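You operate a simulated robot arm through the tools that you are given. There is no shell and no other tool. Be economical: measure what you need, move in short steps, check, and stop when the job is done.

You run a simulated robot arm. Do the job below in one go: nothing can be reset, and whatever is moved stays where it is left.

TASK
Fetch the white split link from the blue cabinet and press it shut.
Fine: release the press after.
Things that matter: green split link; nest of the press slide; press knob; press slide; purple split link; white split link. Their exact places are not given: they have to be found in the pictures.

It is judged by the outcome, as a careful person would: the job done as asked, and still so three seconds after it is handed in. It fails if anything else is knocked over, pushed out of place, dropped, spilled or broken.

THE ROBOT
A 7-joint arm with a two-finger parallel gripper on a trunk, on a base that drives. Base frame: it is fixed to the floor where the robot stands at the start and does not move with it; the origin is under the middle of the robot, x ahead of it, y to its left, z up. Readings come in cm, degrees, newtons and seconds.
With the tool pointing down near the work surface it reaches from about 18 to 72 cm from the robot's upright axis, wherever it stands. Its first joint turns from -166.0 to 166.0 degrees. Places, roughly: nest of the press slide [50, -170, 90]; press knob [30, -180, 90]; press slide [50, -170, 90]. Payload 1.57 kg.
Tool frame: the origin (TCP) lies between the finger pads and is the grasp point; the fingertips stand 3 cm ahead of it; z points along the fingers, y is the line along which they close. The gripper opens to 11 cm. The fingers are 2.4 cm wide and 1.2 cm thick; the gripper's body (4.8 by 11.2 cm) begins 7.8 cm behind the TCP.
Orientation is told as [roll, pitch, yaw] about the base's x, y, z axes, in that order, counted from this pose: with the fingers straight down and closing along the base's y, the tool's x points along the base's -x, its y along +y and its z along -z.

THE INTERFACE
- The arm moves only by the tool step_arm. Its arguments are lists of equal length, an entry for each row: "slide": the shift along the tool's x, y, z in units of 40 mm (1.0 is 40 mm), a list of three; "rot": the turn, a rotation vector about the tool's x, y, z in units of 8 degrees (1.0 is 8 degrees), a list of three; "fingers": the closure, from 0 (fully open) to 1 (shut). In form: {"slide": [[dx, dy, dz], ...], "rot": [[wx, wy, wz], ...], "fingers": [fingers, ...]}. A call has 1 to 10 rows; each row shifts and turns the commanded pose from where the row before left it, along the tool's axes as they then stand. A call with a number of a shift or a turn outside -1 to 1 is refused whole. Rows are played at 5 a second. More than 5 cm and 8.6 degrees between two rows, or a gripper value outside its range, and nothing of the call is played. Where a pose cannot be reached the arm comes as near as it can. A force on the tool above 50 N (or 10 N above the force at the start of the call, whichever is more), or a blocked arm, ends the call early, and 0.2 s more pass. The fingers move at their own pace (about 4.5 cm/s each) and stop on an object; they squeeze with about 25 N. The grip force told is the motor's: it shows also when the fingers shut on nothing. Time passes only in rows, and 0.2 s behind the last, so rows that do not move let the fingers close. It gives the time, the measured TCP pose, the force on the tool (base axes), the opening and the grip force at its end, in the units of the frame above (readings bear some noise), with the torque about the TCP (base axes, N m) and any sound that the robot's microphone picked up.
- Cameras (640 x 400 px; columns grow to the right, rows downward): "scene" is now at [1.07, 11.42, 156.48]; the picture's right is [-0.45, -0.89, 0.00], its down [-0.63, 0.32, -0.71] and it looks along [0.63, -0.32, -0.70] (base axes); focal length 295 px, centre (320, 200). "wrist" rides on the gripper at [7, 1.6, -14.1] in the tool frame; the picture's right is [-0.23, 0.97, 0.00], its down [-0.86, -0.20, -0.48] and it looks along [-0.47, -0.11, 0.88] (tool axes); focal length 222 px, centre (320, 200).
- camera(camera): a new picture of that camera. It takes no simulated time.
- slide_trunk(by): slides the trunk up (or, below 0, down) by that many cm; the arm and the scene camera ride with it, the base frame stays. It gives what a move gives, with no picture.
- drive_base(legs): drives the robot by 1 to 6 legs, each [ahead, turn to the left] in cm and degrees, along the robot's own axes; the way and the turn of a leg run together, so that a leg with both is an arc; at most 150 cm and 180 degrees a leg. The arm and the cameras ride along, it lands a little off, and it stops where it bumps. It gives what a move gives.
- head_to(pan, tilt): turns the head with the scene camera to pan (to the left, within 155 degrees either way) and tilt (down, from -29 to 69), counted from straight ahead of the robot. It gives what a move gives.
- measure_at(camera, pixels): for up to 12 pixels [column, row] of the newest picture of that camera ("zoom" is the newest enlarged one), the place [x, y, z] in the base frame of the surface seen there, good to about 0.2 cm, but the place of the scene camera against the robot may be out by one fixed shift of up to 2.5 cm in any direction. It takes no simulated time.
- zoom(camera, box): a new picture of the part [left, top, right, bottom] of that camera's present view, enlarged. It takes no simulated time.
- hand_in(): hands the job in; it is judged then, once.

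Keep the steps short. Do not move on a guess: measure, check each grasp and each placing, and mend mistakes. In all there are 80 turns and 68 pictures (those below and enlarged ones count). Leave the gripper open and the arm clear of the work at the hand-in unless told otherwise, and finish with a single line.

The tools are called after "Request:" as a command line: name --argument value ..., lists and objects as JSON in quotes. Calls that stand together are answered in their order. step_arm: Moves the arm, as the interface text tells. Its arguments: {"type":"object","properties":{"slide":{"type":"array"},"rot":{"type":"array"},"fingers":{"type":"array"}},"required":["slide","rot","fingers"]} The other tools are called the same way: slide_trunk (by) slides the trunk up or down; drive_base (legs) drives the base; head_to (pan, tilt) turns the head that bears the scene camera; camera (camera) takes a picture; measure_at (camera, pixels) gives the place of the surface under pixels of a picture; zoom (camera, box) takes an enlarged picture of a part of a camera's view; hand_in () hands the job in.

At the start:

```text
clock: 0.0
ee_pos: [44.27, 8.8, 119.27]
orientation: [-0.1, 0.0, 0.3]
wrist_force: [-0.3, -0.5, 0.6]
torque: [0.02, 0.01, 0.01]
finger_gap: 10.98
grip_force: 0.0
trunk travel left (down, up): [-47.5, 11.5]
robot x, y, heading: [-0.19, -0.09, -0.1]
head pan, tilt: [-26.6, 44.8]
```

scene: 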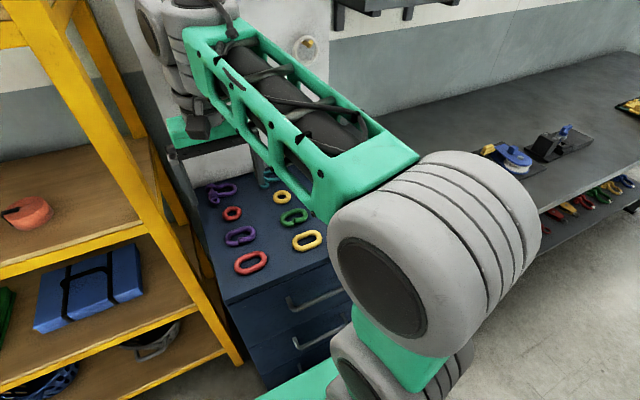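
wrist: 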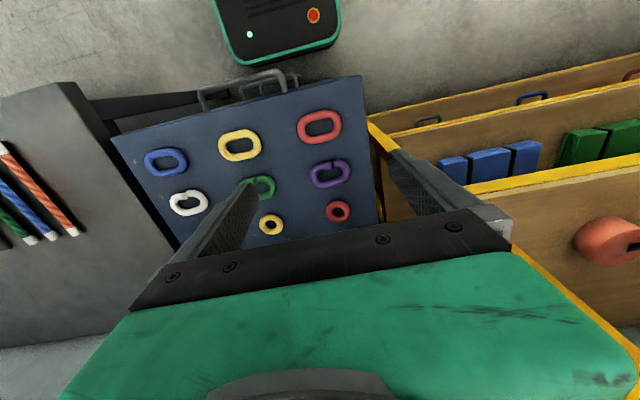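

The wrist picture shows the white split link at about (188,202) on the blue cabinet. I'll measure it and its neighbours, and enlarge the view.

Request:
zoom --camera "wrist" --box '[110, 80, 390, 255]'

Request:
measure_at --camera "wrist" --pixels '[[172, 200], [188, 202], [206, 203], [188, 190], [188, 214], [165, 162], [240, 145], [215, 190], [160, 180], [262, 188], [270, 224], [328, 172]]'

Request:
head_to --pan -75 --tilt 35

Request:
camera --camera "scene"

```text
2.29 times, centred on (250, 168) of wrist
```

zoom: 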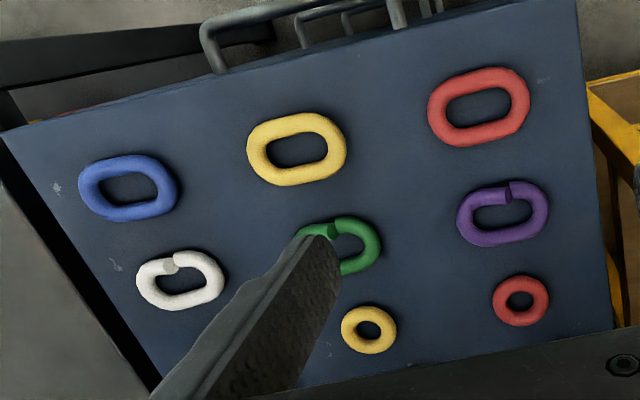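

```text
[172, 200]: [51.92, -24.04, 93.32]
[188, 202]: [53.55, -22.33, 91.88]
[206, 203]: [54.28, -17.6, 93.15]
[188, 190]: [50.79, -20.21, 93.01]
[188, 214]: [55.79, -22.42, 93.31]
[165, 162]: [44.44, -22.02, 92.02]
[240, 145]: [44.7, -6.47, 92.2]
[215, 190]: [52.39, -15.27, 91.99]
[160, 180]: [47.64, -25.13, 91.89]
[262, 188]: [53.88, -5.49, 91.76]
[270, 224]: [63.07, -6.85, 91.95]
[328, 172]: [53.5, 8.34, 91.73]
```

```text
clock: 1.2
ee_pos: [44.45, 8.79, 119.29]
orientation: [0.0, 0.0, 0.1]
wrist_force: [0.0, 0.6, 1.2]
torque: [-0.01, -0.01, 0.0]
finger_gap: 11.0
grip_force: 0.1
trunk travel left (down, up): [-47.5, 11.5]
robot x, y, heading: [-0.19, -0.04, -0.4]
head pan, tilt: [-75.0, 35.0]
```

```text
64 pictures are left
```

scene: 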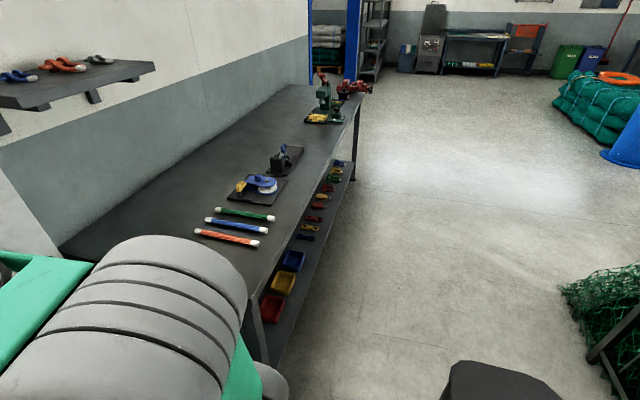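

The white link lies at about (53.4, -21, 92.7), with its long axis roughly along y. Before grasping I want to see the press, so I'll enlarge the bench.

Request:
zoom --camera "scene" --box '[220, 60, 380, 210]'

Request:
measure_at --camera "scene" --pixels '[[322, 75], [325, 98], [318, 119], [350, 88], [280, 158], [255, 185], [237, 188], [270, 215], [340, 110]]'

```text
2.67 times, centred on (300, 135) of scene
```

zoom: 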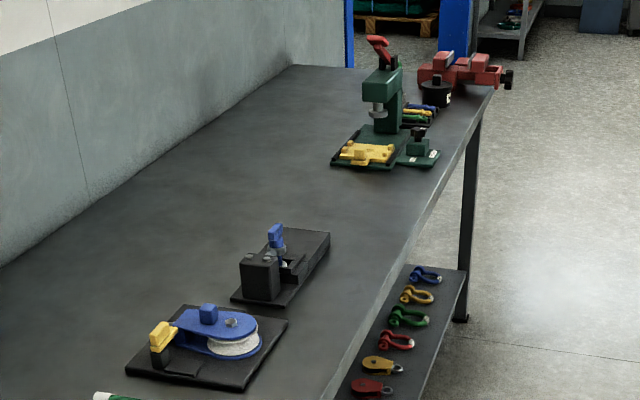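

```text
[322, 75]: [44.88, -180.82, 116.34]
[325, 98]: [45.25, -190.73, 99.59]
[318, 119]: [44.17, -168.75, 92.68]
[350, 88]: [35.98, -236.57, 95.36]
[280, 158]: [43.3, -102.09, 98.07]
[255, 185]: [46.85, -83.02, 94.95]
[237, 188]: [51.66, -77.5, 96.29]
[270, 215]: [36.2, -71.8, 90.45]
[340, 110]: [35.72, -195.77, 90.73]
```

The press is the green machine at about (45,-180), with a yellow slide in front. I'll enlarge it further to see how the nest is oriented.

Request:
zoom --camera "scene" --box '[296, 62, 344, 106]'

Request:
zoom --camera "scene" --box '[298, 98, 338, 128]'

```text
9.09 times, centred on (320, 84) of scene
```

zoom: 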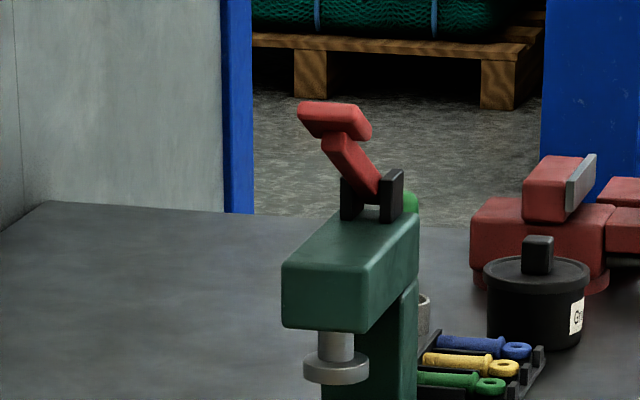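

```text
13.33 times, centred on (318, 113) of scene
```

zoom: 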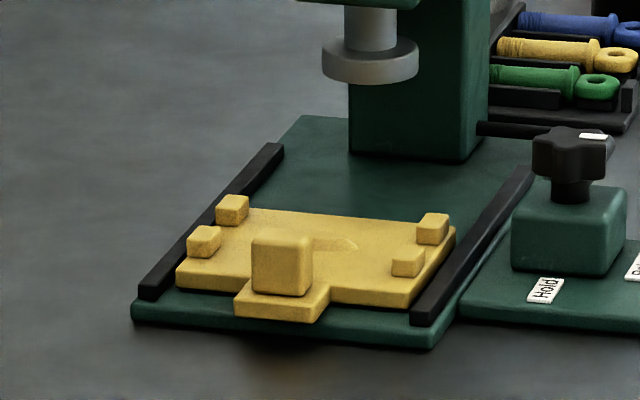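

The slide has a handle on its +y side and moves along -y under the ram, and the knob block is labelled "Hold" and probably "Release". I'll bring the gripper over the white link first, staying high, for a good look.

Request:
step_arm --slide '[[-0.1, -0.95, 0], [-0.1, -0.95, 0], [-0.1, -0.95, 0], [-0.1, -0.95, 0], [-0.1, -0.95, 0], [-0.1, -0.95, 0], [-0.1, -0.95, 0], [-0.1, -0.8, 0], [0, 0, 0.5], [0, 0, 0]]' --rot '[[0, 0, 0], [0, 0, 0], [0, 0, 0], [0, 0, 0], [0, 0, 0], [0, 0, 0], [0, 0, 0], [0, 0, 0], [0, 0, 0], [0, 0, 0]]' --fingers '[0, 0, 0, 0, 0, 0, 0, 0, 0, 0]'

Request:
camera --camera "wrist"

```text
clock: 3.4
ee_pos: [47.51, -20.99, 117.38]
orientation: [0.1, 0.0, 0.2]
wrist_force: [-0.3, -0.5, -0.2]
torque: [-0.02, -0.01, -0.01]
finger_gap: 11.0
grip_force: 0.0
trunk travel left (down, up): [-47.5, 11.5]
robot x, y, heading: [-0.36, 0.02, -0.0]
head pan, tilt: [-75.0, 35.0]
```

```text
60 pictures are left
```

wrist: 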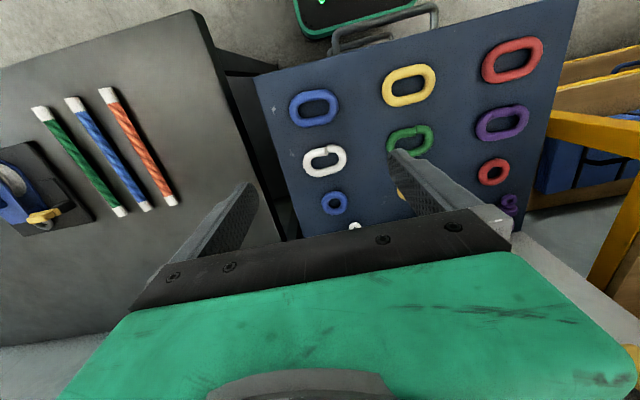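

Request:
zoom --camera "wrist" --box '[280, 75, 440, 220]'

Request:
measure_at --camera "wrist" --pixels '[[306, 165], [343, 155], [320, 149], [329, 173], [325, 147], [325, 161], [333, 202], [318, 105]]'

```text
2.76 times, centred on (360, 148) of wrist
```

zoom: 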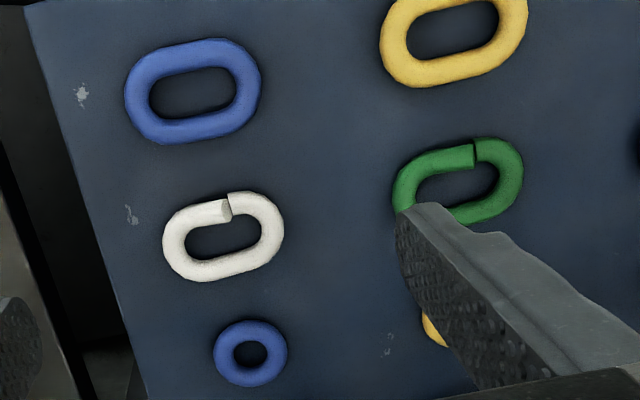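

```text
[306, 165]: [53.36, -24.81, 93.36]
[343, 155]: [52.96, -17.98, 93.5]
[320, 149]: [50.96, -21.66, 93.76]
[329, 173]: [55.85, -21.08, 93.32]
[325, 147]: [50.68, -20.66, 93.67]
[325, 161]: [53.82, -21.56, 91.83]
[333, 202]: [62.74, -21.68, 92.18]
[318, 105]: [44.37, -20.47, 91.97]
```

The white link is centred at about (53.3, -21.4). It runs 7 cm along y, is 5 cm wide along x and about 1.7 cm thick, and its gap is on the -x side. I'll grip across its width, so I'm turning the tool to yaw ~+92 while high up.

Request:
step_arm --slide '[[0, 0, 0], [0, 0, 0], [0, 0, 0], [0, 0, 0], [0, 0, 0], [0, 0, 0], [0, 0, 0], [0, 0, 0], [0, 0, 0], [0, 0, 0]]' --rot '[[0, 0, -1], [0, 0, -1], [0, 0, -1], [0, 0, -1], [0, 0, -1], [0, 0, -1], [0, 0, -1], [0, 0, -1], [0, 0, -1], [0, 0, -1]]' --fingers '[0.27, 0.27, 0.27, 0.27, 0.27, 0.27, 0.27, 0.27, 0.27, 0.27]'

Request:
step_arm --slide '[[0, 0, 0], [0, 0, 0], [0, -0.75, 0.5], [0, -0.7, 0.5], [0.1, 0, 1.0], [0, 0, 0.5]]' --rot '[[0, 0, -1], [0, 0, -0.4], [0, 0, 0], [0, 0, 0], [0, 0, 0], [0, 0, 0]]' --fingers '[0.27, 0.27, 0.27, 0.27, 0.27, 0.27]'

Request:
camera --camera "wrist"

```text
clock: 5.6
ee_pos: [47.64, -21.04, 117.39]
orientation: [0.0, 0.0, 80.3]
wrist_force: [-0.4, 0.6, 0.3]
torque: [0.01, 0.01, -0.01]
finger_gap: 8.02
grip_force: 0.1
trunk travel left (down, up): [-47.5, 11.5]
robot x, y, heading: [0.08, -0.45, 0.1]
head pan, tilt: [-75.0, 35.0]
```

```text
clock: 7.0
ee_pos: [53.5, -21.16, 107.33]
orientation: [0.0, 0.1, 91.4]
wrist_force: [0.5, -0.4, 1.1]
torque: [0.0, -0.01, -0.02]
finger_gap: 8.05
grip_force: 0.0
trunk travel left (down, up): [-47.5, 11.5]
robot x, y, heading: [0.21, 0.03, 0.0]
head pan, tilt: [-75.0, 35.0]
```

```text
58 pictures are left
```

wrist: 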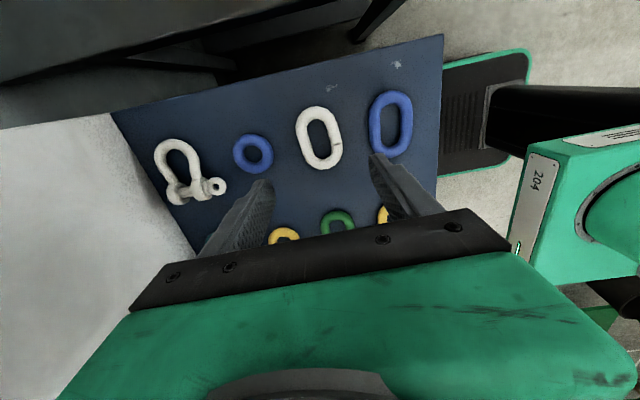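

I'll measure the white link in this view to check its centre and axis.

Request:
measure_at --camera "wrist" --pixels '[[315, 109], [324, 167], [298, 137], [340, 137], [320, 138], [301, 125], [338, 150], [383, 128]]'

Request:
zoom --camera "wrist" --box '[240, 80, 420, 200]'

```text
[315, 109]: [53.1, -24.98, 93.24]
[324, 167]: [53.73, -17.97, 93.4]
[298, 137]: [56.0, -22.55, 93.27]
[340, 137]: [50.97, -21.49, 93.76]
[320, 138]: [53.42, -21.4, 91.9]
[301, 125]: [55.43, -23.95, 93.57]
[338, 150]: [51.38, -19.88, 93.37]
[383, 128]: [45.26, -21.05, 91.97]
```

```text
3.33 times, centred on (330, 140) of wrist
```

zoom: 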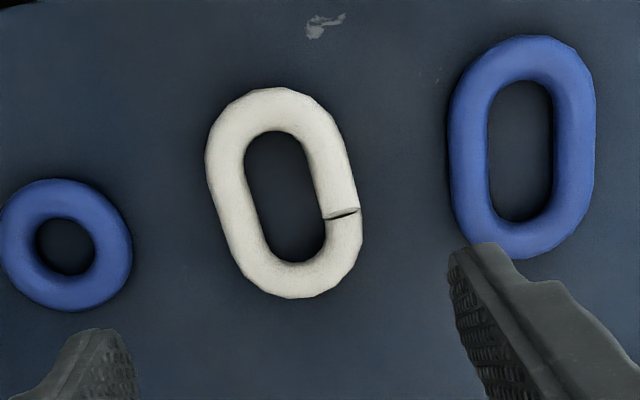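

The link is centred at (53.4, -21.4) and in line with the tool. The fingertips stand 3 cm ahead of the TCP, so I'll go down to TCP z≈95.3, which puts the tips just above the cabinet top.

Request:
step_arm --slide '[[0.06, 0.02, 0.8], [0, 0, 0.8], [0, 0, 0.8], [0, 0, 0.6], [0, 0, 0]]' --rot '[[0, 0, 0.2], [0, 0, 0], [0, 0, 0], [0, 0, 0], [0, 0, 0]]' --fingers '[0.27, 0.27, 0.27, 0.27, 0.27]'

Request:
zoom --camera "wrist" --box '[200, 80, 460, 250]'

```text
clock: 8.2
ee_pos: [53.66, -21.42, 95.94]
orientation: [0.0, 0.0, 89.8]
wrist_force: [0.6, -0.2, -0.2]
torque: [-0.01, 0.0, 0.01]
finger_gap: 8.03
grip_force: 0.0
out of reach, approached as far as the arm can: row 3
trunk travel left (down, up): [-47.5, 11.5]
robot x, y, heading: [0.02, -0.2, -0.0]
head pan, tilt: [-75.0, 35.0]
```

```text
2.35 times, centred on (330, 165) of wrist
```

zoom: 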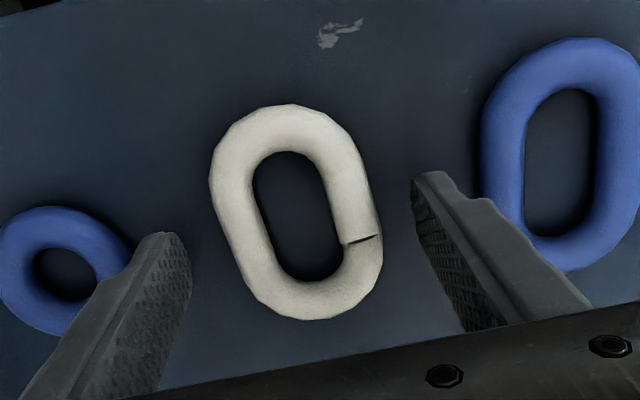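

The arm is at its lower reach (z 95.9). I'll raise it 4 cm, lower the trunk 3 cm, then check the reading.

Request:
step_arm --slide '[[0, 0, -1], [0, 0, -0.5]]' --rot '[[0, 0, 0], [0, 0, 0]]' --fingers '[0.27, 0.27]'

Request:
slide_trunk --by -4

```text
clock: 8.8
ee_pos: [53.71, -21.54, 102.03]
orientation: [0.0, 0.1, 89.8]
wrist_force: [-0.4, -0.2, 0.3]
torque: [0.03, 0.01, 0.02]
finger_gap: 8.04
grip_force: 0.0
trunk travel left (down, up): [-47.5, 11.5]
robot x, y, heading: [0.14, -0.28, -0.1]
head pan, tilt: [-75.0, 35.0]
```

```text
clock: 9.6
ee_pos: [53.69, -21.52, 97.93]
orientation: [0.0, 0.0, 89.8]
wrist_force: [1.3, -0.2, 0.2]
torque: [-0.05, 0.0, 0.01]
finger_gap: 8.05
grip_force: 0.0
trunk travel left (down, up): [-43.5, 15.5]
robot x, y, heading: [-0.0, -0.19, -0.2]
head pan, tilt: [-75.0, 35.0]
```

Now at z 97.9. I'll go down 2.7 cm to z≈95.25 (tips at ~92.25, mid-link) and close.

Request:
step_arm --slide '[[0, 0.05, 0.4], [0, 0, 0.27], [0, 0, 0], [0, 0, 0], [0, 0, 0], [0, 0, 0], [0, 0, 0]]' --rot '[[0, 0, 0], [0, 0, 0], [0, 0, 0], [0, 0, 0], [0, 0, 0], [0, 0, 0], [0, 0, 0]]' --fingers '[0.27, 0.27, 0.27, 1, 1, 1, 1]'

Request:
camera --camera "wrist"

```text
clock: 11.2
ee_pos: [53.39, -21.46, 95.35]
orientation: [0.1, 0.0, 89.8]
wrist_force: [1.0, -0.4, 0.1]
torque: [0.02, -0.08, 0.01]
finger_gap: 5.32
grip_force: 25.1
trunk travel left (down, up): [-43.5, 15.5]
robot x, y, heading: [0.09, -0.64, -0.0]
head pan, tilt: [-75.0, 35.0]
```

```text
55 pictures are left
```

wrist: 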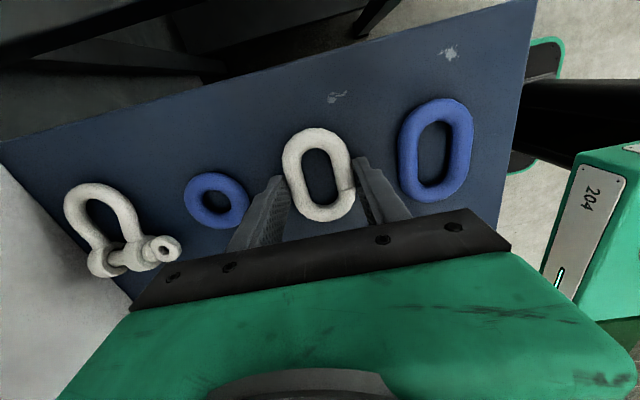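

The link is gripped (gap 5.3, 25 N). I'll lift it straight up 12 cm and check.

Request:
step_arm --slide '[[0, 0, -0.5], [0, 0, -0.8], [0, 0, -0.8], [0, 0, -0.9], [0, 0, 0]]' --rot '[[0, 0, 0], [0, 0, 0], [0, 0, 0], [0, 0, 0], [0, 0, 0]]' --fingers '[1, 1, 1, 1, 1]'

Request:
camera --camera "wrist"

```text
clock: 12.4
ee_pos: [53.56, -21.47, 107.46]
orientation: [0.0, 0.0, 89.8]
wrist_force: [-0.3, 0.9, -3.0]
torque: [0.0, -0.01, 0.0]
finger_gap: 5.33
grip_force: 25.0
trunk travel left (down, up): [-43.5, 15.5]
robot x, y, heading: [-0.42, -0.41, -0.1]
head pan, tilt: [-75.0, 35.0]
```

```text
54 pictures are left
```

wrist: 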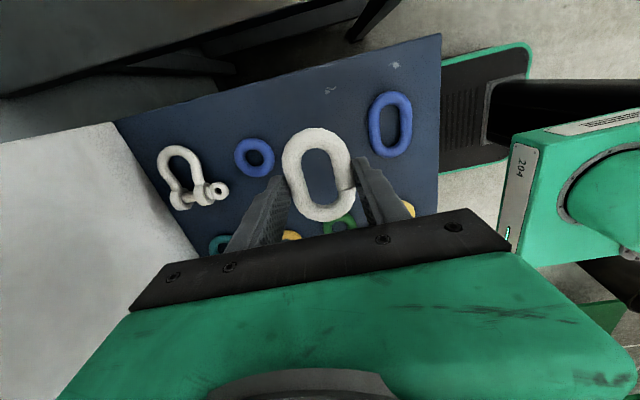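

The link is held flat and square. I'll tuck the arm in high near the robot before driving, then turn the tool back to yaw 0.

Request:
step_arm --slide '[[0, 0, -0.9], [0, 0.2, -0.8], [-0.5, 0.75, -0.4], [-0.5, 0.75, -0.4], [-0.55, 0.75, -0.4], [-0.55, 0.75, 0], [-0.55, 0.75, 0], [-0.55, 0.75, 0], [-0.5, 0.5, 0], [0, 0, 0]]' --rot '[[0, 0, 0], [0, 0, 0], [0, 0, 0], [0, 0, 0], [0, 0, 0], [0, 0, 0], [0, 0, 0], [0, 0, 0], [0, 0, 0], [0, 0, 0]]' --fingers '[1, 1, 1, 1, 1, 1, 1, 1, 1, 1]'

Request:
step_arm --slide '[[0, 0, 0], [0, 0, 0], [0, 0, 0], [0, 0, 0], [0, 0, 0], [0, 0, 0], [0, 0, 0], [0, 0, 0], [0, 0, 0], [0, 0, 0]]' --rot '[[0, 0, 1], [0, 0, 1], [0, 0, 1], [0, 0, 1], [0, 0, 1], [0, 0, 1], [0, 0, 1], [0, 0, 1], [0, 0, 1], [0, 0, 1]]' --fingers '[1, 1, 1, 1, 1, 1, 1, 1, 1, 1]'

Request:
camera --camera "scene"

```text
clock: 14.6
ee_pos: [32.66, -6.55, 118.93]
orientation: [0.0, 0.1, 89.8]
wrist_force: [-0.6, 0.9, -3.0]
torque: [0.01, 0.01, -0.01]
finger_gap: 5.34
grip_force: 25.1
trunk travel left (down, up): [-43.5, 15.5]
robot x, y, heading: [0.17, -0.4, -0.2]
head pan, tilt: [-75.0, 35.0]
```

```text
clock: 16.8
ee_pos: [32.67, -6.6, 118.91]
orientation: [-0.1, 0.0, 9.6]
wrist_force: [-0.6, 1.1, -2.9]
torque: [-0.04, -0.01, -0.04]
finger_gap: 5.35
grip_force: 25.3
trunk travel left (down, up): [-43.5, 15.5]
robot x, y, heading: [0.21, -0.3, -0.2]
head pan, tilt: [-75.0, 35.0]
```

```text
53 pictures are left
```

scene: 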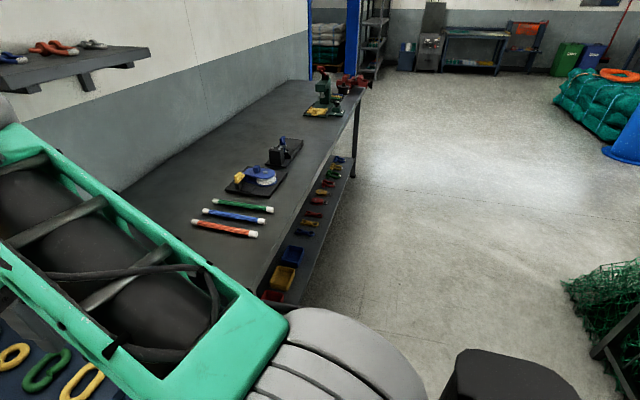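

Next I'll measure the bench's front edge and lower shelf edge to find a clear driving lane.

Request:
measure_at --camera "scene" --pixels '[[290, 205], [350, 105], [310, 270], [345, 170], [430, 200], [450, 380], [356, 150]]'

```text
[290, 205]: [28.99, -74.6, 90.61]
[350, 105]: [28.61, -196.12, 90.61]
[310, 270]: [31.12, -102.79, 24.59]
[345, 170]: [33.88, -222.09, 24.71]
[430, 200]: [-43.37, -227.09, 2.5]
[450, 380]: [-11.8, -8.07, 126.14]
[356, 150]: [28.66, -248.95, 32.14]
```

The bench front edge is at x≈28.5. I'll back off 8 cm, turn right, drive about 162 cm along the bench, then turn back to face it.

Request:
drive_base --legs '[[-8, 0], [0, -90], [120, 0], [42, 0]]'

```text
clock: 29.5
ee_pos: [-15.27, -194.22, 118.91]
orientation: [0.0, 0.0, -80.5]
wrist_force: [1.0, -0.1, -2.1]
torque: [-0.02, -0.01, 0.01]
finger_gap: 5.32
grip_force: 25.0
trunk travel left (down, up): [-43.5, 15.5]
robot x, y, heading: [-8.81, -161.36, -90.2]
head pan, tilt: [-75.0, 35.0]
```

The robot is at (-8.8, -161.4) as planned, still holding the link. I'll turn left 90 to face the bench and look at the press.

Request:
drive_base --legs '[[0, 90]]'

Request:
head_to --pan -18 --tilt 45

Request:
camera --camera "scene"

Request:
camera --camera "wrist"

```text
clock: 33.8
ee_pos: [23.87, -167.89, 118.81]
orientation: [0.1, 0.0, 9.6]
wrist_force: [0.5, 0.6, -1.8]
torque: [0.02, 0.0, 0.01]
finger_gap: 5.31
grip_force: 25.4
trunk travel left (down, up): [-43.5, 15.5]
robot x, y, heading: [-8.59, -161.39, -0.2]
head pan, tilt: [-75.0, 35.0]
```

```text
clock: 35.0
ee_pos: [23.99, -167.91, 118.77]
orientation: [-0.1, -0.1, 9.5]
wrist_force: [0.4, -0.3, -2.5]
torque: [0.02, 0.0, -0.01]
finger_gap: 5.34
grip_force: 24.8
trunk travel left (down, up): [-43.5, 15.5]
robot x, y, heading: [-8.95, -161.33, -0.2]
head pan, tilt: [-18.0, 45.0]
```

```text
52 pictures are left
```

scene: 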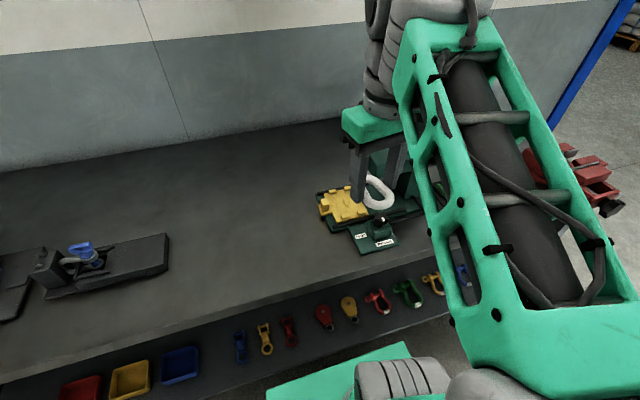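

```text
51 pictures are left
```

wrist: 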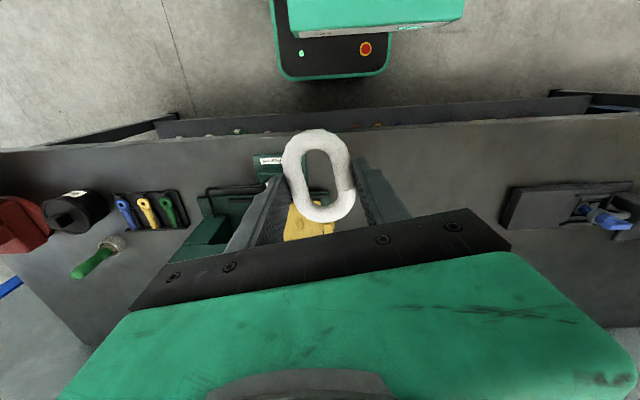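

The gap faces +y. The held link hides the nest, so I'll level the yaw and shift the hand about 14 cm in +y to see the slide.

Request:
step_arm --slide '[[0, 0, 0], [0, 0.7, 0], [0, 0.7, 0], [0, 0.7, 0], [0, 0.7, 0], [0, 0.7, 0], [0, 0, 0]]' --rot '[[0, 0, 0.6], [0, 0, 0.6], [0, 0, 0], [0, 0, 0], [0, 0, 0], [0, 0, 0], [0, 0, 0]]' --fingers '[1, 1, 1, 1, 1, 1, 1]'

Request:
camera --camera "wrist"

Request:
zoom --camera "scene" --box '[300, 130, 430, 260]'

```text
clock: 36.6
ee_pos: [23.68, -153.91, 118.83]
orientation: [0.0, 0.0, 0.0]
wrist_force: [0.3, 0.0, -3.0]
torque: [0.01, -0.01, -0.01]
finger_gap: 5.33
grip_force: 25.2
trunk travel left (down, up): [-43.5, 15.5]
robot x, y, heading: [-8.68, -161.59, -0.1]
head pan, tilt: [-18.0, 45.0]
```

```text
50 pictures are left
```

wrist: 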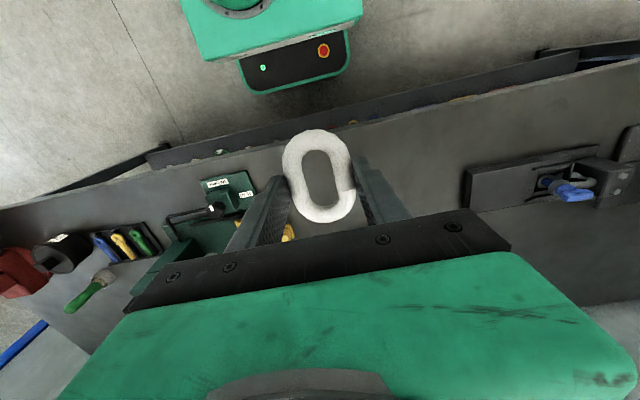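

```text
3.08 times, centred on (365, 195) of scene
```

zoom: 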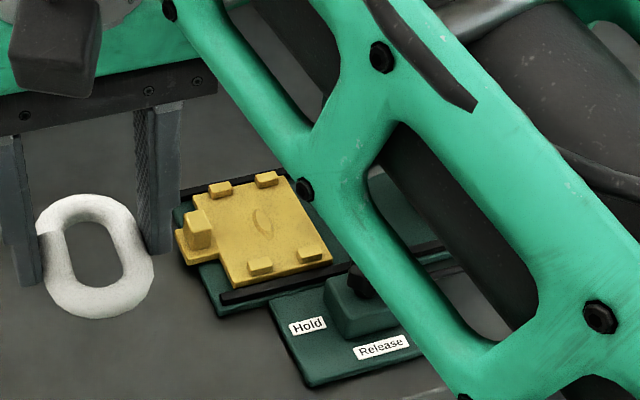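

The posts sit at the two x-ends of the slide plate, with the handle on the +y side. I'll enlarge and measure the plate, its posts and the "Hold" label with the scene camera.

Request:
zoom --camera "scene" --box '[333, 182, 373, 222]'

Request:
camera --camera "scene"

```text
10.00 times, centred on (353, 202) of scene
```

zoom: 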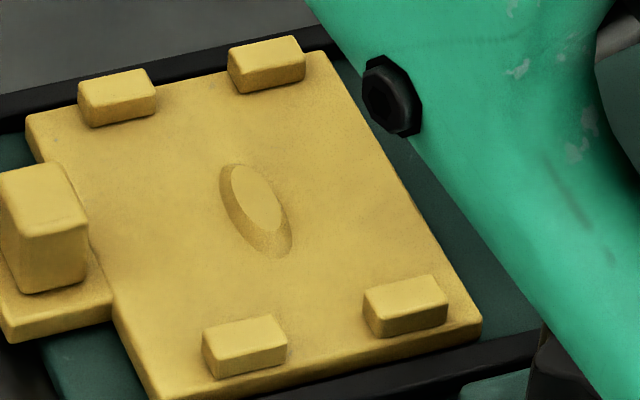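

```text
47 pictures are left
```

scene: 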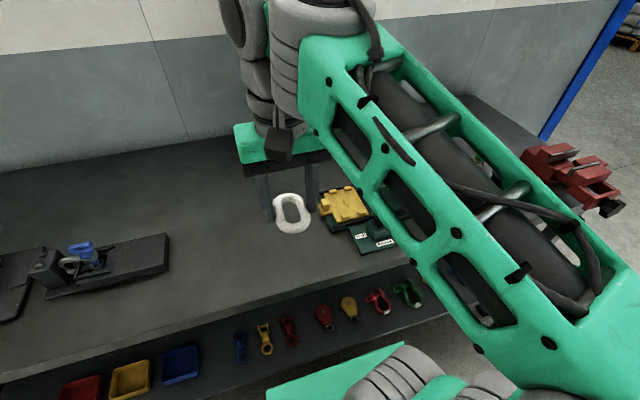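

There is a raised oval boss in the middle of the plate, elongated along x, so the link's hole goes over it with its long axis along x. I'll measure these points in the enlarged view.

Request:
measure_at --camera "zoom" --pixels '[[257, 202], [232, 170], [285, 250], [110, 85], [270, 50], [245, 332], [400, 293], [55, 205], [50, 150], [310, 60], [475, 325], [160, 260]]'

```text
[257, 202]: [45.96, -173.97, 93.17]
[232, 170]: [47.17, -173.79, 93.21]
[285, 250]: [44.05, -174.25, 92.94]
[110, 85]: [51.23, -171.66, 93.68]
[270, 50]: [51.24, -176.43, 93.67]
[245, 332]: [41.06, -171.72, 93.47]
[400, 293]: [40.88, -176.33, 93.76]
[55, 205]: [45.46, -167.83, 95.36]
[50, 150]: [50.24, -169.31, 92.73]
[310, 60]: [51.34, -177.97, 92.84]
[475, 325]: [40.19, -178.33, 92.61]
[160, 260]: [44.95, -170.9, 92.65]
```

The nest centre is at about (46, -174) and the plate top at z≈92.7, but the scene camera may be shifted. To calibrate with the wrist camera, I'll move the hand forward 15 cm so the nest is in view left of the finger.

Request:
step_arm --slide '[[-0.8, 0.2, 0], [-0.8, 0.2, 0], [-0.8, 0, 0], [-0.8, 0, 0], [-0.6, 0, 0], [0, 0, 0]]' --rot '[[0, 0, 0], [0, 0, 0], [0, 0, 0], [0, 0, 0], [0, 0, 0], [0, 0, 0]]' --fingers '[1, 1, 1, 1, 1, 1]'

Request:
camera --camera "wrist"

```text
clock: 38.0
ee_pos: [38.91, -152.47, 118.82]
orientation: [0.0, -0.1, 0.0]
wrist_force: [-0.3, -0.6, -2.4]
torque: [0.0, 0.02, -0.02]
finger_gap: 5.33
grip_force: 25.2
trunk travel left (down, up): [-43.5, 15.5]
robot x, y, heading: [-8.71, -161.45, 0.0]
head pan, tilt: [-18.0, 45.0]
```

```text
46 pictures are left
```

wrist: 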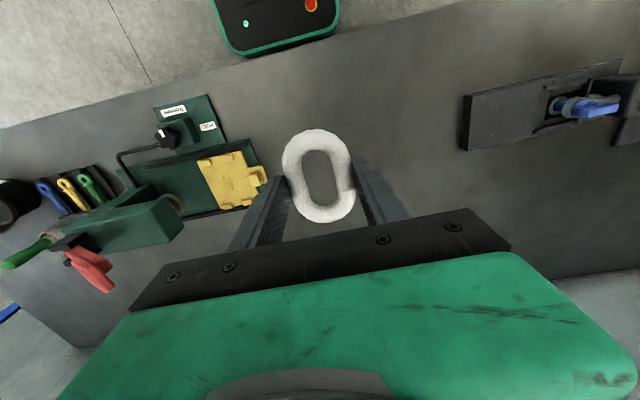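

Request:
zoom --camera "wrist" --box '[120, 95, 280, 215]'

```text
3.33 times, centred on (200, 155) of wrist
```

zoom: 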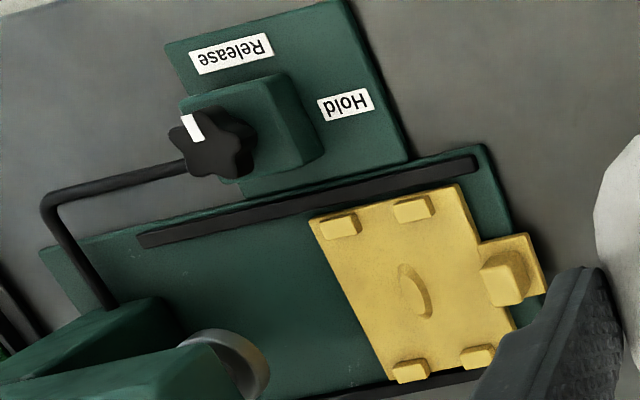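

The knob's white mark now points towards "Release", and "Hold" is on its +y side. I'll measure the nest and knob points with the wrist camera.

Request:
measure_at --camera "zoom" --pixels '[[409, 285], [400, 267], [428, 316], [340, 222], [413, 207], [412, 368], [478, 355], [500, 275], [222, 145], [192, 127], [240, 55], [345, 103]]'

Request:
measure_at --camera "zoom" --pixels '[[245, 362], [210, 340], [375, 250], [290, 130], [270, 95], [180, 135], [250, 150], [215, 115], [215, 175], [450, 165], [480, 240], [510, 265]]'

```text
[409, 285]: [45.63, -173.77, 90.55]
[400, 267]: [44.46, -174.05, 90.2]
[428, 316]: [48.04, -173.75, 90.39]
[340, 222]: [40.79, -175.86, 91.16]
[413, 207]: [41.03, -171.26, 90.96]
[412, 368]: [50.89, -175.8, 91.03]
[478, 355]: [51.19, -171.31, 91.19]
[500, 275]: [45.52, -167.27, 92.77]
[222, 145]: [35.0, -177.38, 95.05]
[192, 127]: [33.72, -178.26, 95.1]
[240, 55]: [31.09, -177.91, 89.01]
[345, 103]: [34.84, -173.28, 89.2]
```

```text
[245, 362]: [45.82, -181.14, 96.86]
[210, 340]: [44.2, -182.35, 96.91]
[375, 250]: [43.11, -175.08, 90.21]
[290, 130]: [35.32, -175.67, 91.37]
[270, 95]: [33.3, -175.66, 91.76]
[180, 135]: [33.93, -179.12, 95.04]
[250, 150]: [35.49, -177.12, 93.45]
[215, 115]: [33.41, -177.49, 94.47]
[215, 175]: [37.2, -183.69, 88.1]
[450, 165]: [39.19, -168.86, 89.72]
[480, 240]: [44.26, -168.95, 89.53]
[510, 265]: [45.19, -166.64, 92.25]
```

The wrist readings put the nest centre at (46.0, -173.6) and the plate top at z≈90.2, so the scene camera reads about 2.4 cm too high. Next I'll check how far the press head overhangs towards +y, and how the link sits in the hand.

Request:
measure_at --camera "wrist" --pixels '[[175, 205], [180, 225], [182, 235], [150, 220], [120, 215], [165, 200], [176, 208], [100, 280], [75, 240], [150, 240]]'

Request:
measure_at --camera "wrist" --pixels '[[317, 132], [322, 219], [287, 172], [350, 180], [316, 148], [321, 203], [350, 160], [290, 195]]'

Request:
zoom --camera "wrist" --box '[60, 160, 220, 300]'

```text
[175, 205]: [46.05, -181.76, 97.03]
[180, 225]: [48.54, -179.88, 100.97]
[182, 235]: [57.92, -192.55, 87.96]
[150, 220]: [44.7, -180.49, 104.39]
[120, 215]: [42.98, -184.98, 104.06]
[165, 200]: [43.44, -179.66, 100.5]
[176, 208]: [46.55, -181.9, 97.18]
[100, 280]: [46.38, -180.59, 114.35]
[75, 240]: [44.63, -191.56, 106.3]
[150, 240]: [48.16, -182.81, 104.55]
```

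```text
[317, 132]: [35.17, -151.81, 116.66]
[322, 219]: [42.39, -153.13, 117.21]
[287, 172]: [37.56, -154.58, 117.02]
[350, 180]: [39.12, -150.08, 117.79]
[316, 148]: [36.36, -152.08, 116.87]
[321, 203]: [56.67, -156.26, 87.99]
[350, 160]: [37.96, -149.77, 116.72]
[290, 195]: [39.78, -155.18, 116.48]
```

```text
2.86 times, centred on (140, 230) of wrist
```

zoom: 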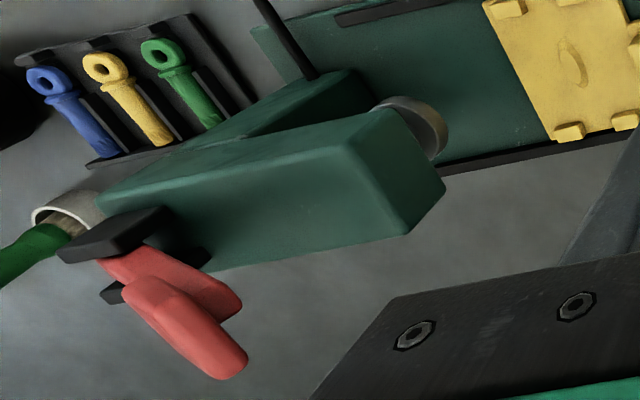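

The press head's front face is at y≈-179.7 and z 99.5–104.5. Held upright, the gripper's body would reach y≈-179.2, which is too close, so I'll lean the top of the hand 6.4° towards +y. I'll move above the nest, staying high.

Request:
step_arm --slide '[[0, 0, 0], [-0.3, -0.8, 0], [-0.3, -0.8, 0], [-0.3, -0.8, 0], [-0.3, -0.8, 0], [-0.3, -0.8, 0], [-0.27, -0.8, 0], [0, 0, 0]]' --rot '[[0, 0, 0], [0, 0, 0], [0, 0, 0], [0, 0, 0], [0, 0, 0], [0, 0, 0], [0, 0, 0], [0.8, 0, 0]]' --fingers '[1, 1, 1, 1, 1, 1, 1, 1]'

Request:
camera --camera "wrist"

Request:
camera --camera "scene"

```text
clock: 39.8
ee_pos: [45.89, -171.5, 118.76]
orientation: [-6.4, 0.0, 0.0]
wrist_force: [-0.7, 0.0, -2.5]
torque: [0.06, 0.03, 0.05]
finger_gap: 5.36
grip_force: 25.0
trunk travel left (down, up): [-43.5, 15.5]
robot x, y, heading: [-9.0, -161.66, -0.3]
head pan, tilt: [-18.0, 45.0]
```

```text
43 pictures are left
```

wrist: 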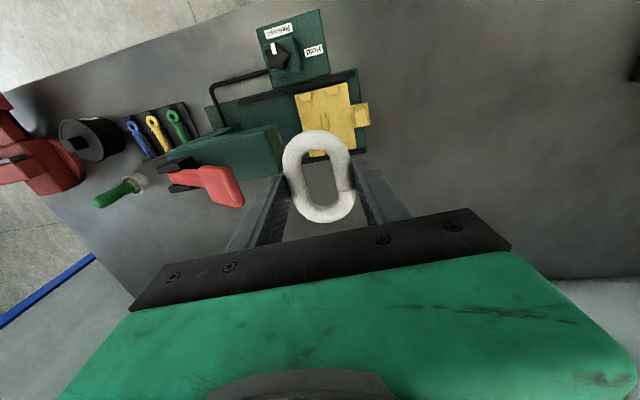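

```text
42 pictures are left
```

scene: 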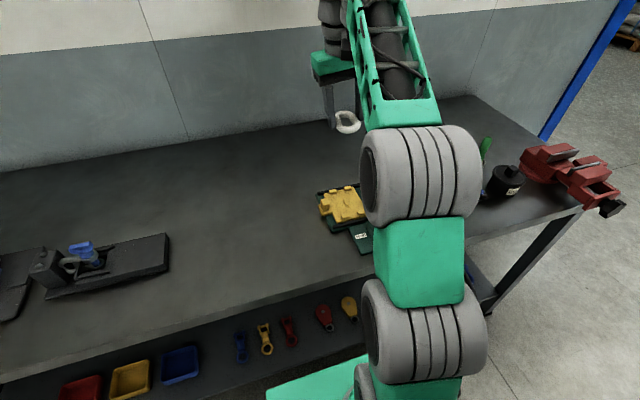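

I'll check the red lever's and head's front extents from here, and measure the posts again.

Request:
measure_at --camera "wrist" --pixels '[[238, 180], [240, 200], [277, 130], [278, 165], [318, 93], [341, 89], [362, 113], [345, 155]]'

Request:
zoom --camera "wrist" --box '[150, 60, 400, 240]'

```text
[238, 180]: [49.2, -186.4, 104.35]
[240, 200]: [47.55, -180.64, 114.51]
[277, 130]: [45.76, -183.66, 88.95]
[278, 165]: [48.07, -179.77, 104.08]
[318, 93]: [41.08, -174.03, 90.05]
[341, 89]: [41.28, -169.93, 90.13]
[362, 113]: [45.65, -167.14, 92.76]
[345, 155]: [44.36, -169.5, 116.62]
```

```text
2.22 times, centred on (275, 150) of wrist
```

zoom: 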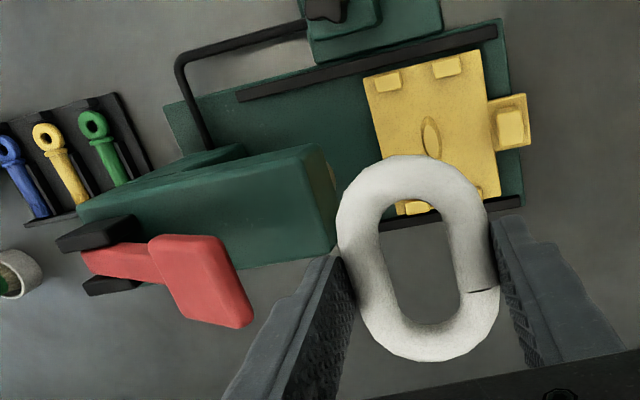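

The lever tip is at y≈-180.5 and the head at -179.7, so the leaning hand clears both. I'll descend to about z 97 over the nest.

Request:
step_arm --slide '[[0, 0.03, 0.9], [0, 0.03, 0.9], [0, 0.03, 0.9], [0, 0.03, 0.9], [0, 0.03, 0.9], [-0.02, 0.03, 0.9], [0, 0, 0]]' --rot '[[0, 0, 0], [0, 0, 0], [0, 0, 0], [0, 0, 0], [0, 0, 0], [0, 0, 0], [0, 0, 0]]' --fingers '[1, 1, 1, 1, 1, 1, 1]'

Request:
camera --camera "wrist"

Request:
zoom --camera "wrist" --box '[220, 60, 440, 230]'

```text
clock: 41.4
ee_pos: [46.03, -173.29, 97.24]
orientation: [-6.3, 0.0, 0.0]
wrist_force: [0.5, -0.5, -2.2]
torque: [0.03, 0.01, -0.02]
finger_gap: 5.32
grip_force: 25.4
trunk travel left (down, up): [-43.5, 15.5]
robot x, y, heading: [-8.68, -161.39, -0.0]
head pan, tilt: [-18.0, 45.0]
```

```text
40 pictures are left
```

wrist: 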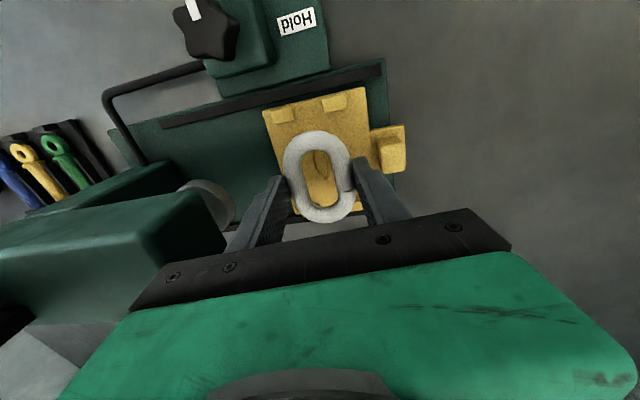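

```text
2.35 times, centred on (330, 145) of wrist
```

zoom: 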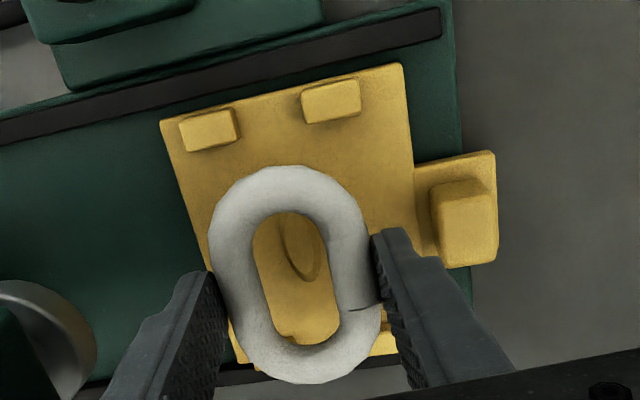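

The boss shows through the link's hole. I'll measure it, the two near posts, and the link edges.

Request:
measure_at --camera "zoom" --pixels '[[302, 248], [288, 215], [312, 280], [208, 130], [330, 100], [460, 210], [280, 168], [320, 380], [212, 240], [362, 220], [385, 300], [150, 150]]'

```text
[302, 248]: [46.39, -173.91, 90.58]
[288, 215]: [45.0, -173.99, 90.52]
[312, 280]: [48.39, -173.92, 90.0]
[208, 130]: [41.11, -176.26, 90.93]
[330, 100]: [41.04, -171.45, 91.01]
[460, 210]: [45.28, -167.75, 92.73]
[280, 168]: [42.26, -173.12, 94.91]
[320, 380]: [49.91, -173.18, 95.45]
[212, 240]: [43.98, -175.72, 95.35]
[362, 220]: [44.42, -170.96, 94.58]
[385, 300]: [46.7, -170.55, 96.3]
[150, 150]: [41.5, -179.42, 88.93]
```

The boss and posts are centred at about (46.1, -173.85). Descending straight along the leaning tool puts the link there. I'll go down in small rows, watching the force.

Request:
step_arm --slide '[[0, 0, 0.4], [0, 0.01, 0.3], [0, 0.01, 0.1], [0, 0, 0]]' --rot '[[0, 0, 0], [0, 0, 0], [0, 0, 0], [0, 0, 0]]' --fingers '[1, 1, 1, 1]'

Request:
zoom --camera "wrist" --box '[220, 60, 440, 230]'

```text
clock: 42.4
ee_pos: [46.64, -173.44, 96.33]
orientation: [-6.3, 0.4, 0.1]
wrist_force: [-0.1, 0.1, -2.8]
torque: [-0.01, 0.01, 0.04]
finger_gap: 5.34
grip_force: 24.8
out of reach, approached as far as the arm can: row 1, 2, 3
trunk travel left (down, up): [-43.5, 15.5]
robot x, y, heading: [-9.07, -161.64, -0.3]
head pan, tilt: [-18.0, 45.0]
```

```text
2.35 times, centred on (330, 145) of wrist
```

zoom: 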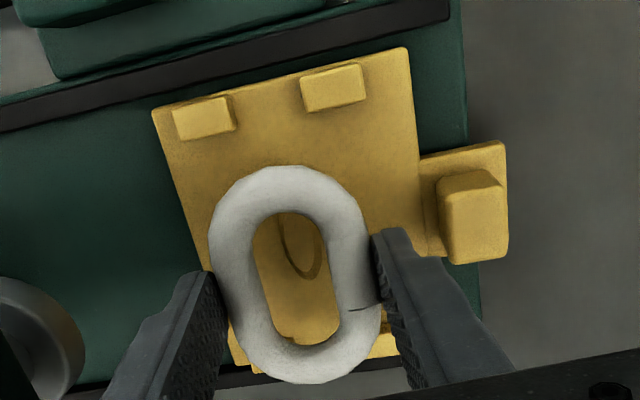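

The arm has hit its reach limit again. I'll back up about 7 cm, lower the trunk 6 cm and read the pose.

Request:
step_arm --slide '[[0, 0, -0.9], [0, 0, -0.9], [0, 0, 0]]' --rot '[[0, 0, 0], [0, 0, 0], [0, 0, 0]]' --fingers '[1, 1, 1]'

Request:
slide_trunk --by -5

```text
clock: 43.2
ee_pos: [46.6, -172.53, 103.53]
orientation: [-6.4, 0.1, 0.0]
wrist_force: [-0.4, 0.7, -2.3]
torque: [0.0, 0.0, 0.0]
finger_gap: 5.35
grip_force: 25.0
trunk travel left (down, up): [-43.5, 15.5]
robot x, y, heading: [-8.46, -161.61, -0.1]
head pan, tilt: [-18.0, 45.0]
```

```text
clock: 44.1
ee_pos: [46.68, -172.64, 98.42]
orientation: [-6.3, 0.0, 0.0]
wrist_force: [-0.5, 0.1, -2.2]
torque: [-0.01, 0.0, 0.01]
finger_gap: 5.35
grip_force: 24.8
trunk travel left (down, up): [-38.5, 20.5]
robot x, y, heading: [-8.78, -161.33, -0.2]
head pan, tilt: [-18.0, 45.0]
```

The pose is now (46.65, -172.6, 98.4). I'll correct x and y and descend most of the way, then check.

Request:
step_arm --slide '[[0.15, -0.11, 0.4], [0, 0, 0.4], [0, 0, 0.1], [0, 0, 0]]' --rot '[[0, 0, 0], [0, 0, 0], [0, 0, 0], [0, 0, 0]]' --fingers '[1, 1, 1, 1]'

Request:
zoom --camera "wrist" --box '[220, 60, 440, 230]'

```text
clock: 45.1
ee_pos: [46.06, -173.41, 94.99]
orientation: [-6.4, 0.0, 0.0]
wrist_force: [0.3, -0.2, -2.0]
torque: [0.01, -0.01, 0.0]
finger_gap: 5.3
grip_force: 25.0
trunk travel left (down, up): [-38.5, 20.5]
robot x, y, heading: [-8.89, -161.54, -0.1]
head pan, tilt: [-18.0, 45.0]
```

```text
2.35 times, centred on (330, 145) of wrist
```

zoom: 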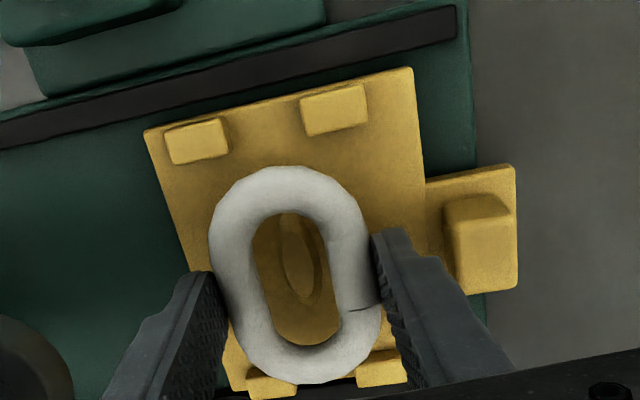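

The boss is coming into the middle of the hole. I'll take the last ~1 cm in small rows.

Request:
step_arm --slide '[[0, 0, 0.12], [0, 0, 0.08], [0, 0, 0.05], [0, 0, 0]]' --rot '[[0, 0, 0], [0, 0, 0], [0, 0, 0], [0, 0, 0]]' --fingers '[1, 1, 1, 1]'

Request:
zoom --camera "wrist" --box '[220, 60, 440, 230]'

```text
clock: 46.1
ee_pos: [46.06, -173.62, 94.0]
orientation: [-6.4, 0.1, 0.0]
wrist_force: [-0.6, 0.3, -1.7]
torque: [0.02, -0.04, 0.0]
finger_gap: 5.36
grip_force: 25.5
trunk travel left (down, up): [-38.5, 20.5]
robot x, y, heading: [-8.55, -161.37, -0.2]
head pan, tilt: [-18.0, 45.0]
```

```text
2.35 times, centred on (330, 145) of wrist
```

zoom: 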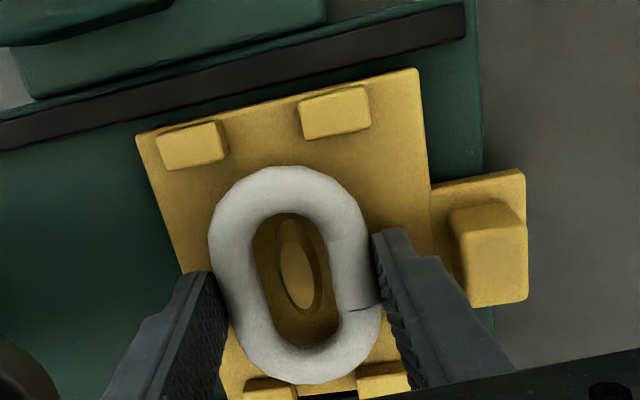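

The boss is inside the hole and there's barely any contact yet. I'll go a few more millimetres.

Request:
step_arm --slide '[[0, 0, 0.05], [0, 0, 0.05], [0, 0, 0]]' --rot '[[0, 0, 0], [0, 0, 0], [0, 0, 0]]' --fingers '[1, 1, 1]'

```text
clock: 46.9
ee_pos: [46.08, -173.58, 93.53]
orientation: [-6.4, 0.0, 0.0]
wrist_force: [0.0, -0.4, -1.8]
torque: [0.04, 0.0, 0.0]
finger_gap: 5.33
grip_force: 24.0
trunk travel left (down, up): [-38.5, 20.5]
robot x, y, heading: [-8.87, -161.63, -0.2]
head pan, tilt: [-18.0, 45.0]
```

Request:
step_arm --slide '[[0, 0, 0.04], [0, 0, 0.04], [0, 0, 0]]' --rot '[[0, 0, 0], [0, 0, 0], [0, 0, 0]]' --fingers '[1, 1, 1]'

Request:
zoom --camera "wrist" --box '[220, 60, 440, 230]'

Request:
measure_at --camera "zoom" --pixels '[[250, 140], [390, 150], [195, 200], [195, 145], [335, 112], [285, 190], [300, 260], [400, 200]]'

```text
clock: 47.7
ee_pos: [46.03, -173.47, 93.51]
orientation: [-6.5, -0.3, 0.0]
wrist_force: [2.5, 0.0, 16.4]
torque: [0.46, 0.12, -0.01]
finger_gap: 5.34
grip_force: 25.1
trunk travel left (down, up): [-38.5, 20.5]
robot x, y, heading: [-8.79, -161.42, -0.2]
head pan, tilt: [-18.0, 45.0]
```

```text
2.35 times, centred on (330, 145) of wrist
```

zoom: 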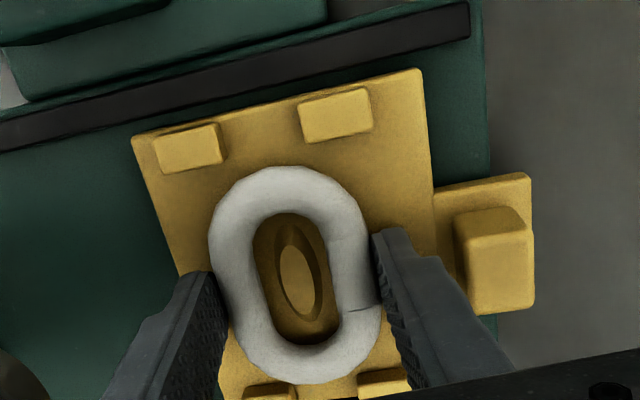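

```text
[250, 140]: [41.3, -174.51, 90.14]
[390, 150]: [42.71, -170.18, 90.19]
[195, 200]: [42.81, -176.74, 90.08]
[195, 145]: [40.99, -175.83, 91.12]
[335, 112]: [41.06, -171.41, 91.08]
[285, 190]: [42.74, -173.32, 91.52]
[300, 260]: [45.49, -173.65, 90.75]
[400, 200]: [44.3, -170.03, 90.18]
```

The link has touched down (16 N) around the boss. I'll ease off slightly, open to about 6.9 cm (the +y finger still clears the handle), then look.

Request:
step_arm --slide '[[0, 0, -0.05], [0, 0, 0], [0, 0, 0], [0, 0, 0]]' --rot '[[0, 0, 0], [0, 0, 0], [0, 0, 0], [0, 0, 0]]' --fingers '[1, 0.38, 0.38, 0.38]'

Request:
zoom --camera "wrist" --box '[220, 60, 440, 230]'

```text
clock: 48.7
ee_pos: [46.06, -173.56, 93.45]
orientation: [-6.4, 0.0, 0.0]
wrist_force: [7.1, -11.4, 14.5]
torque: [0.1, -0.22, -0.23]
finger_gap: 5.62
grip_force: 0.1
trunk travel left (down, up): [-38.5, 20.5]
robot x, y, heading: [-8.83, -161.65, -0.3]
head pan, tilt: [-18.0, 45.0]
```

```text
2.35 times, centred on (330, 145) of wrist
```

zoom: 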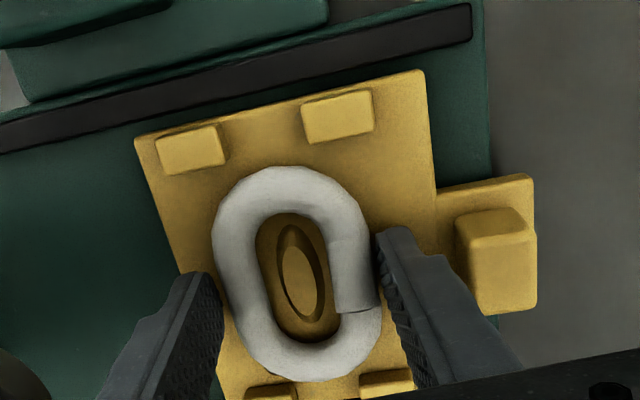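

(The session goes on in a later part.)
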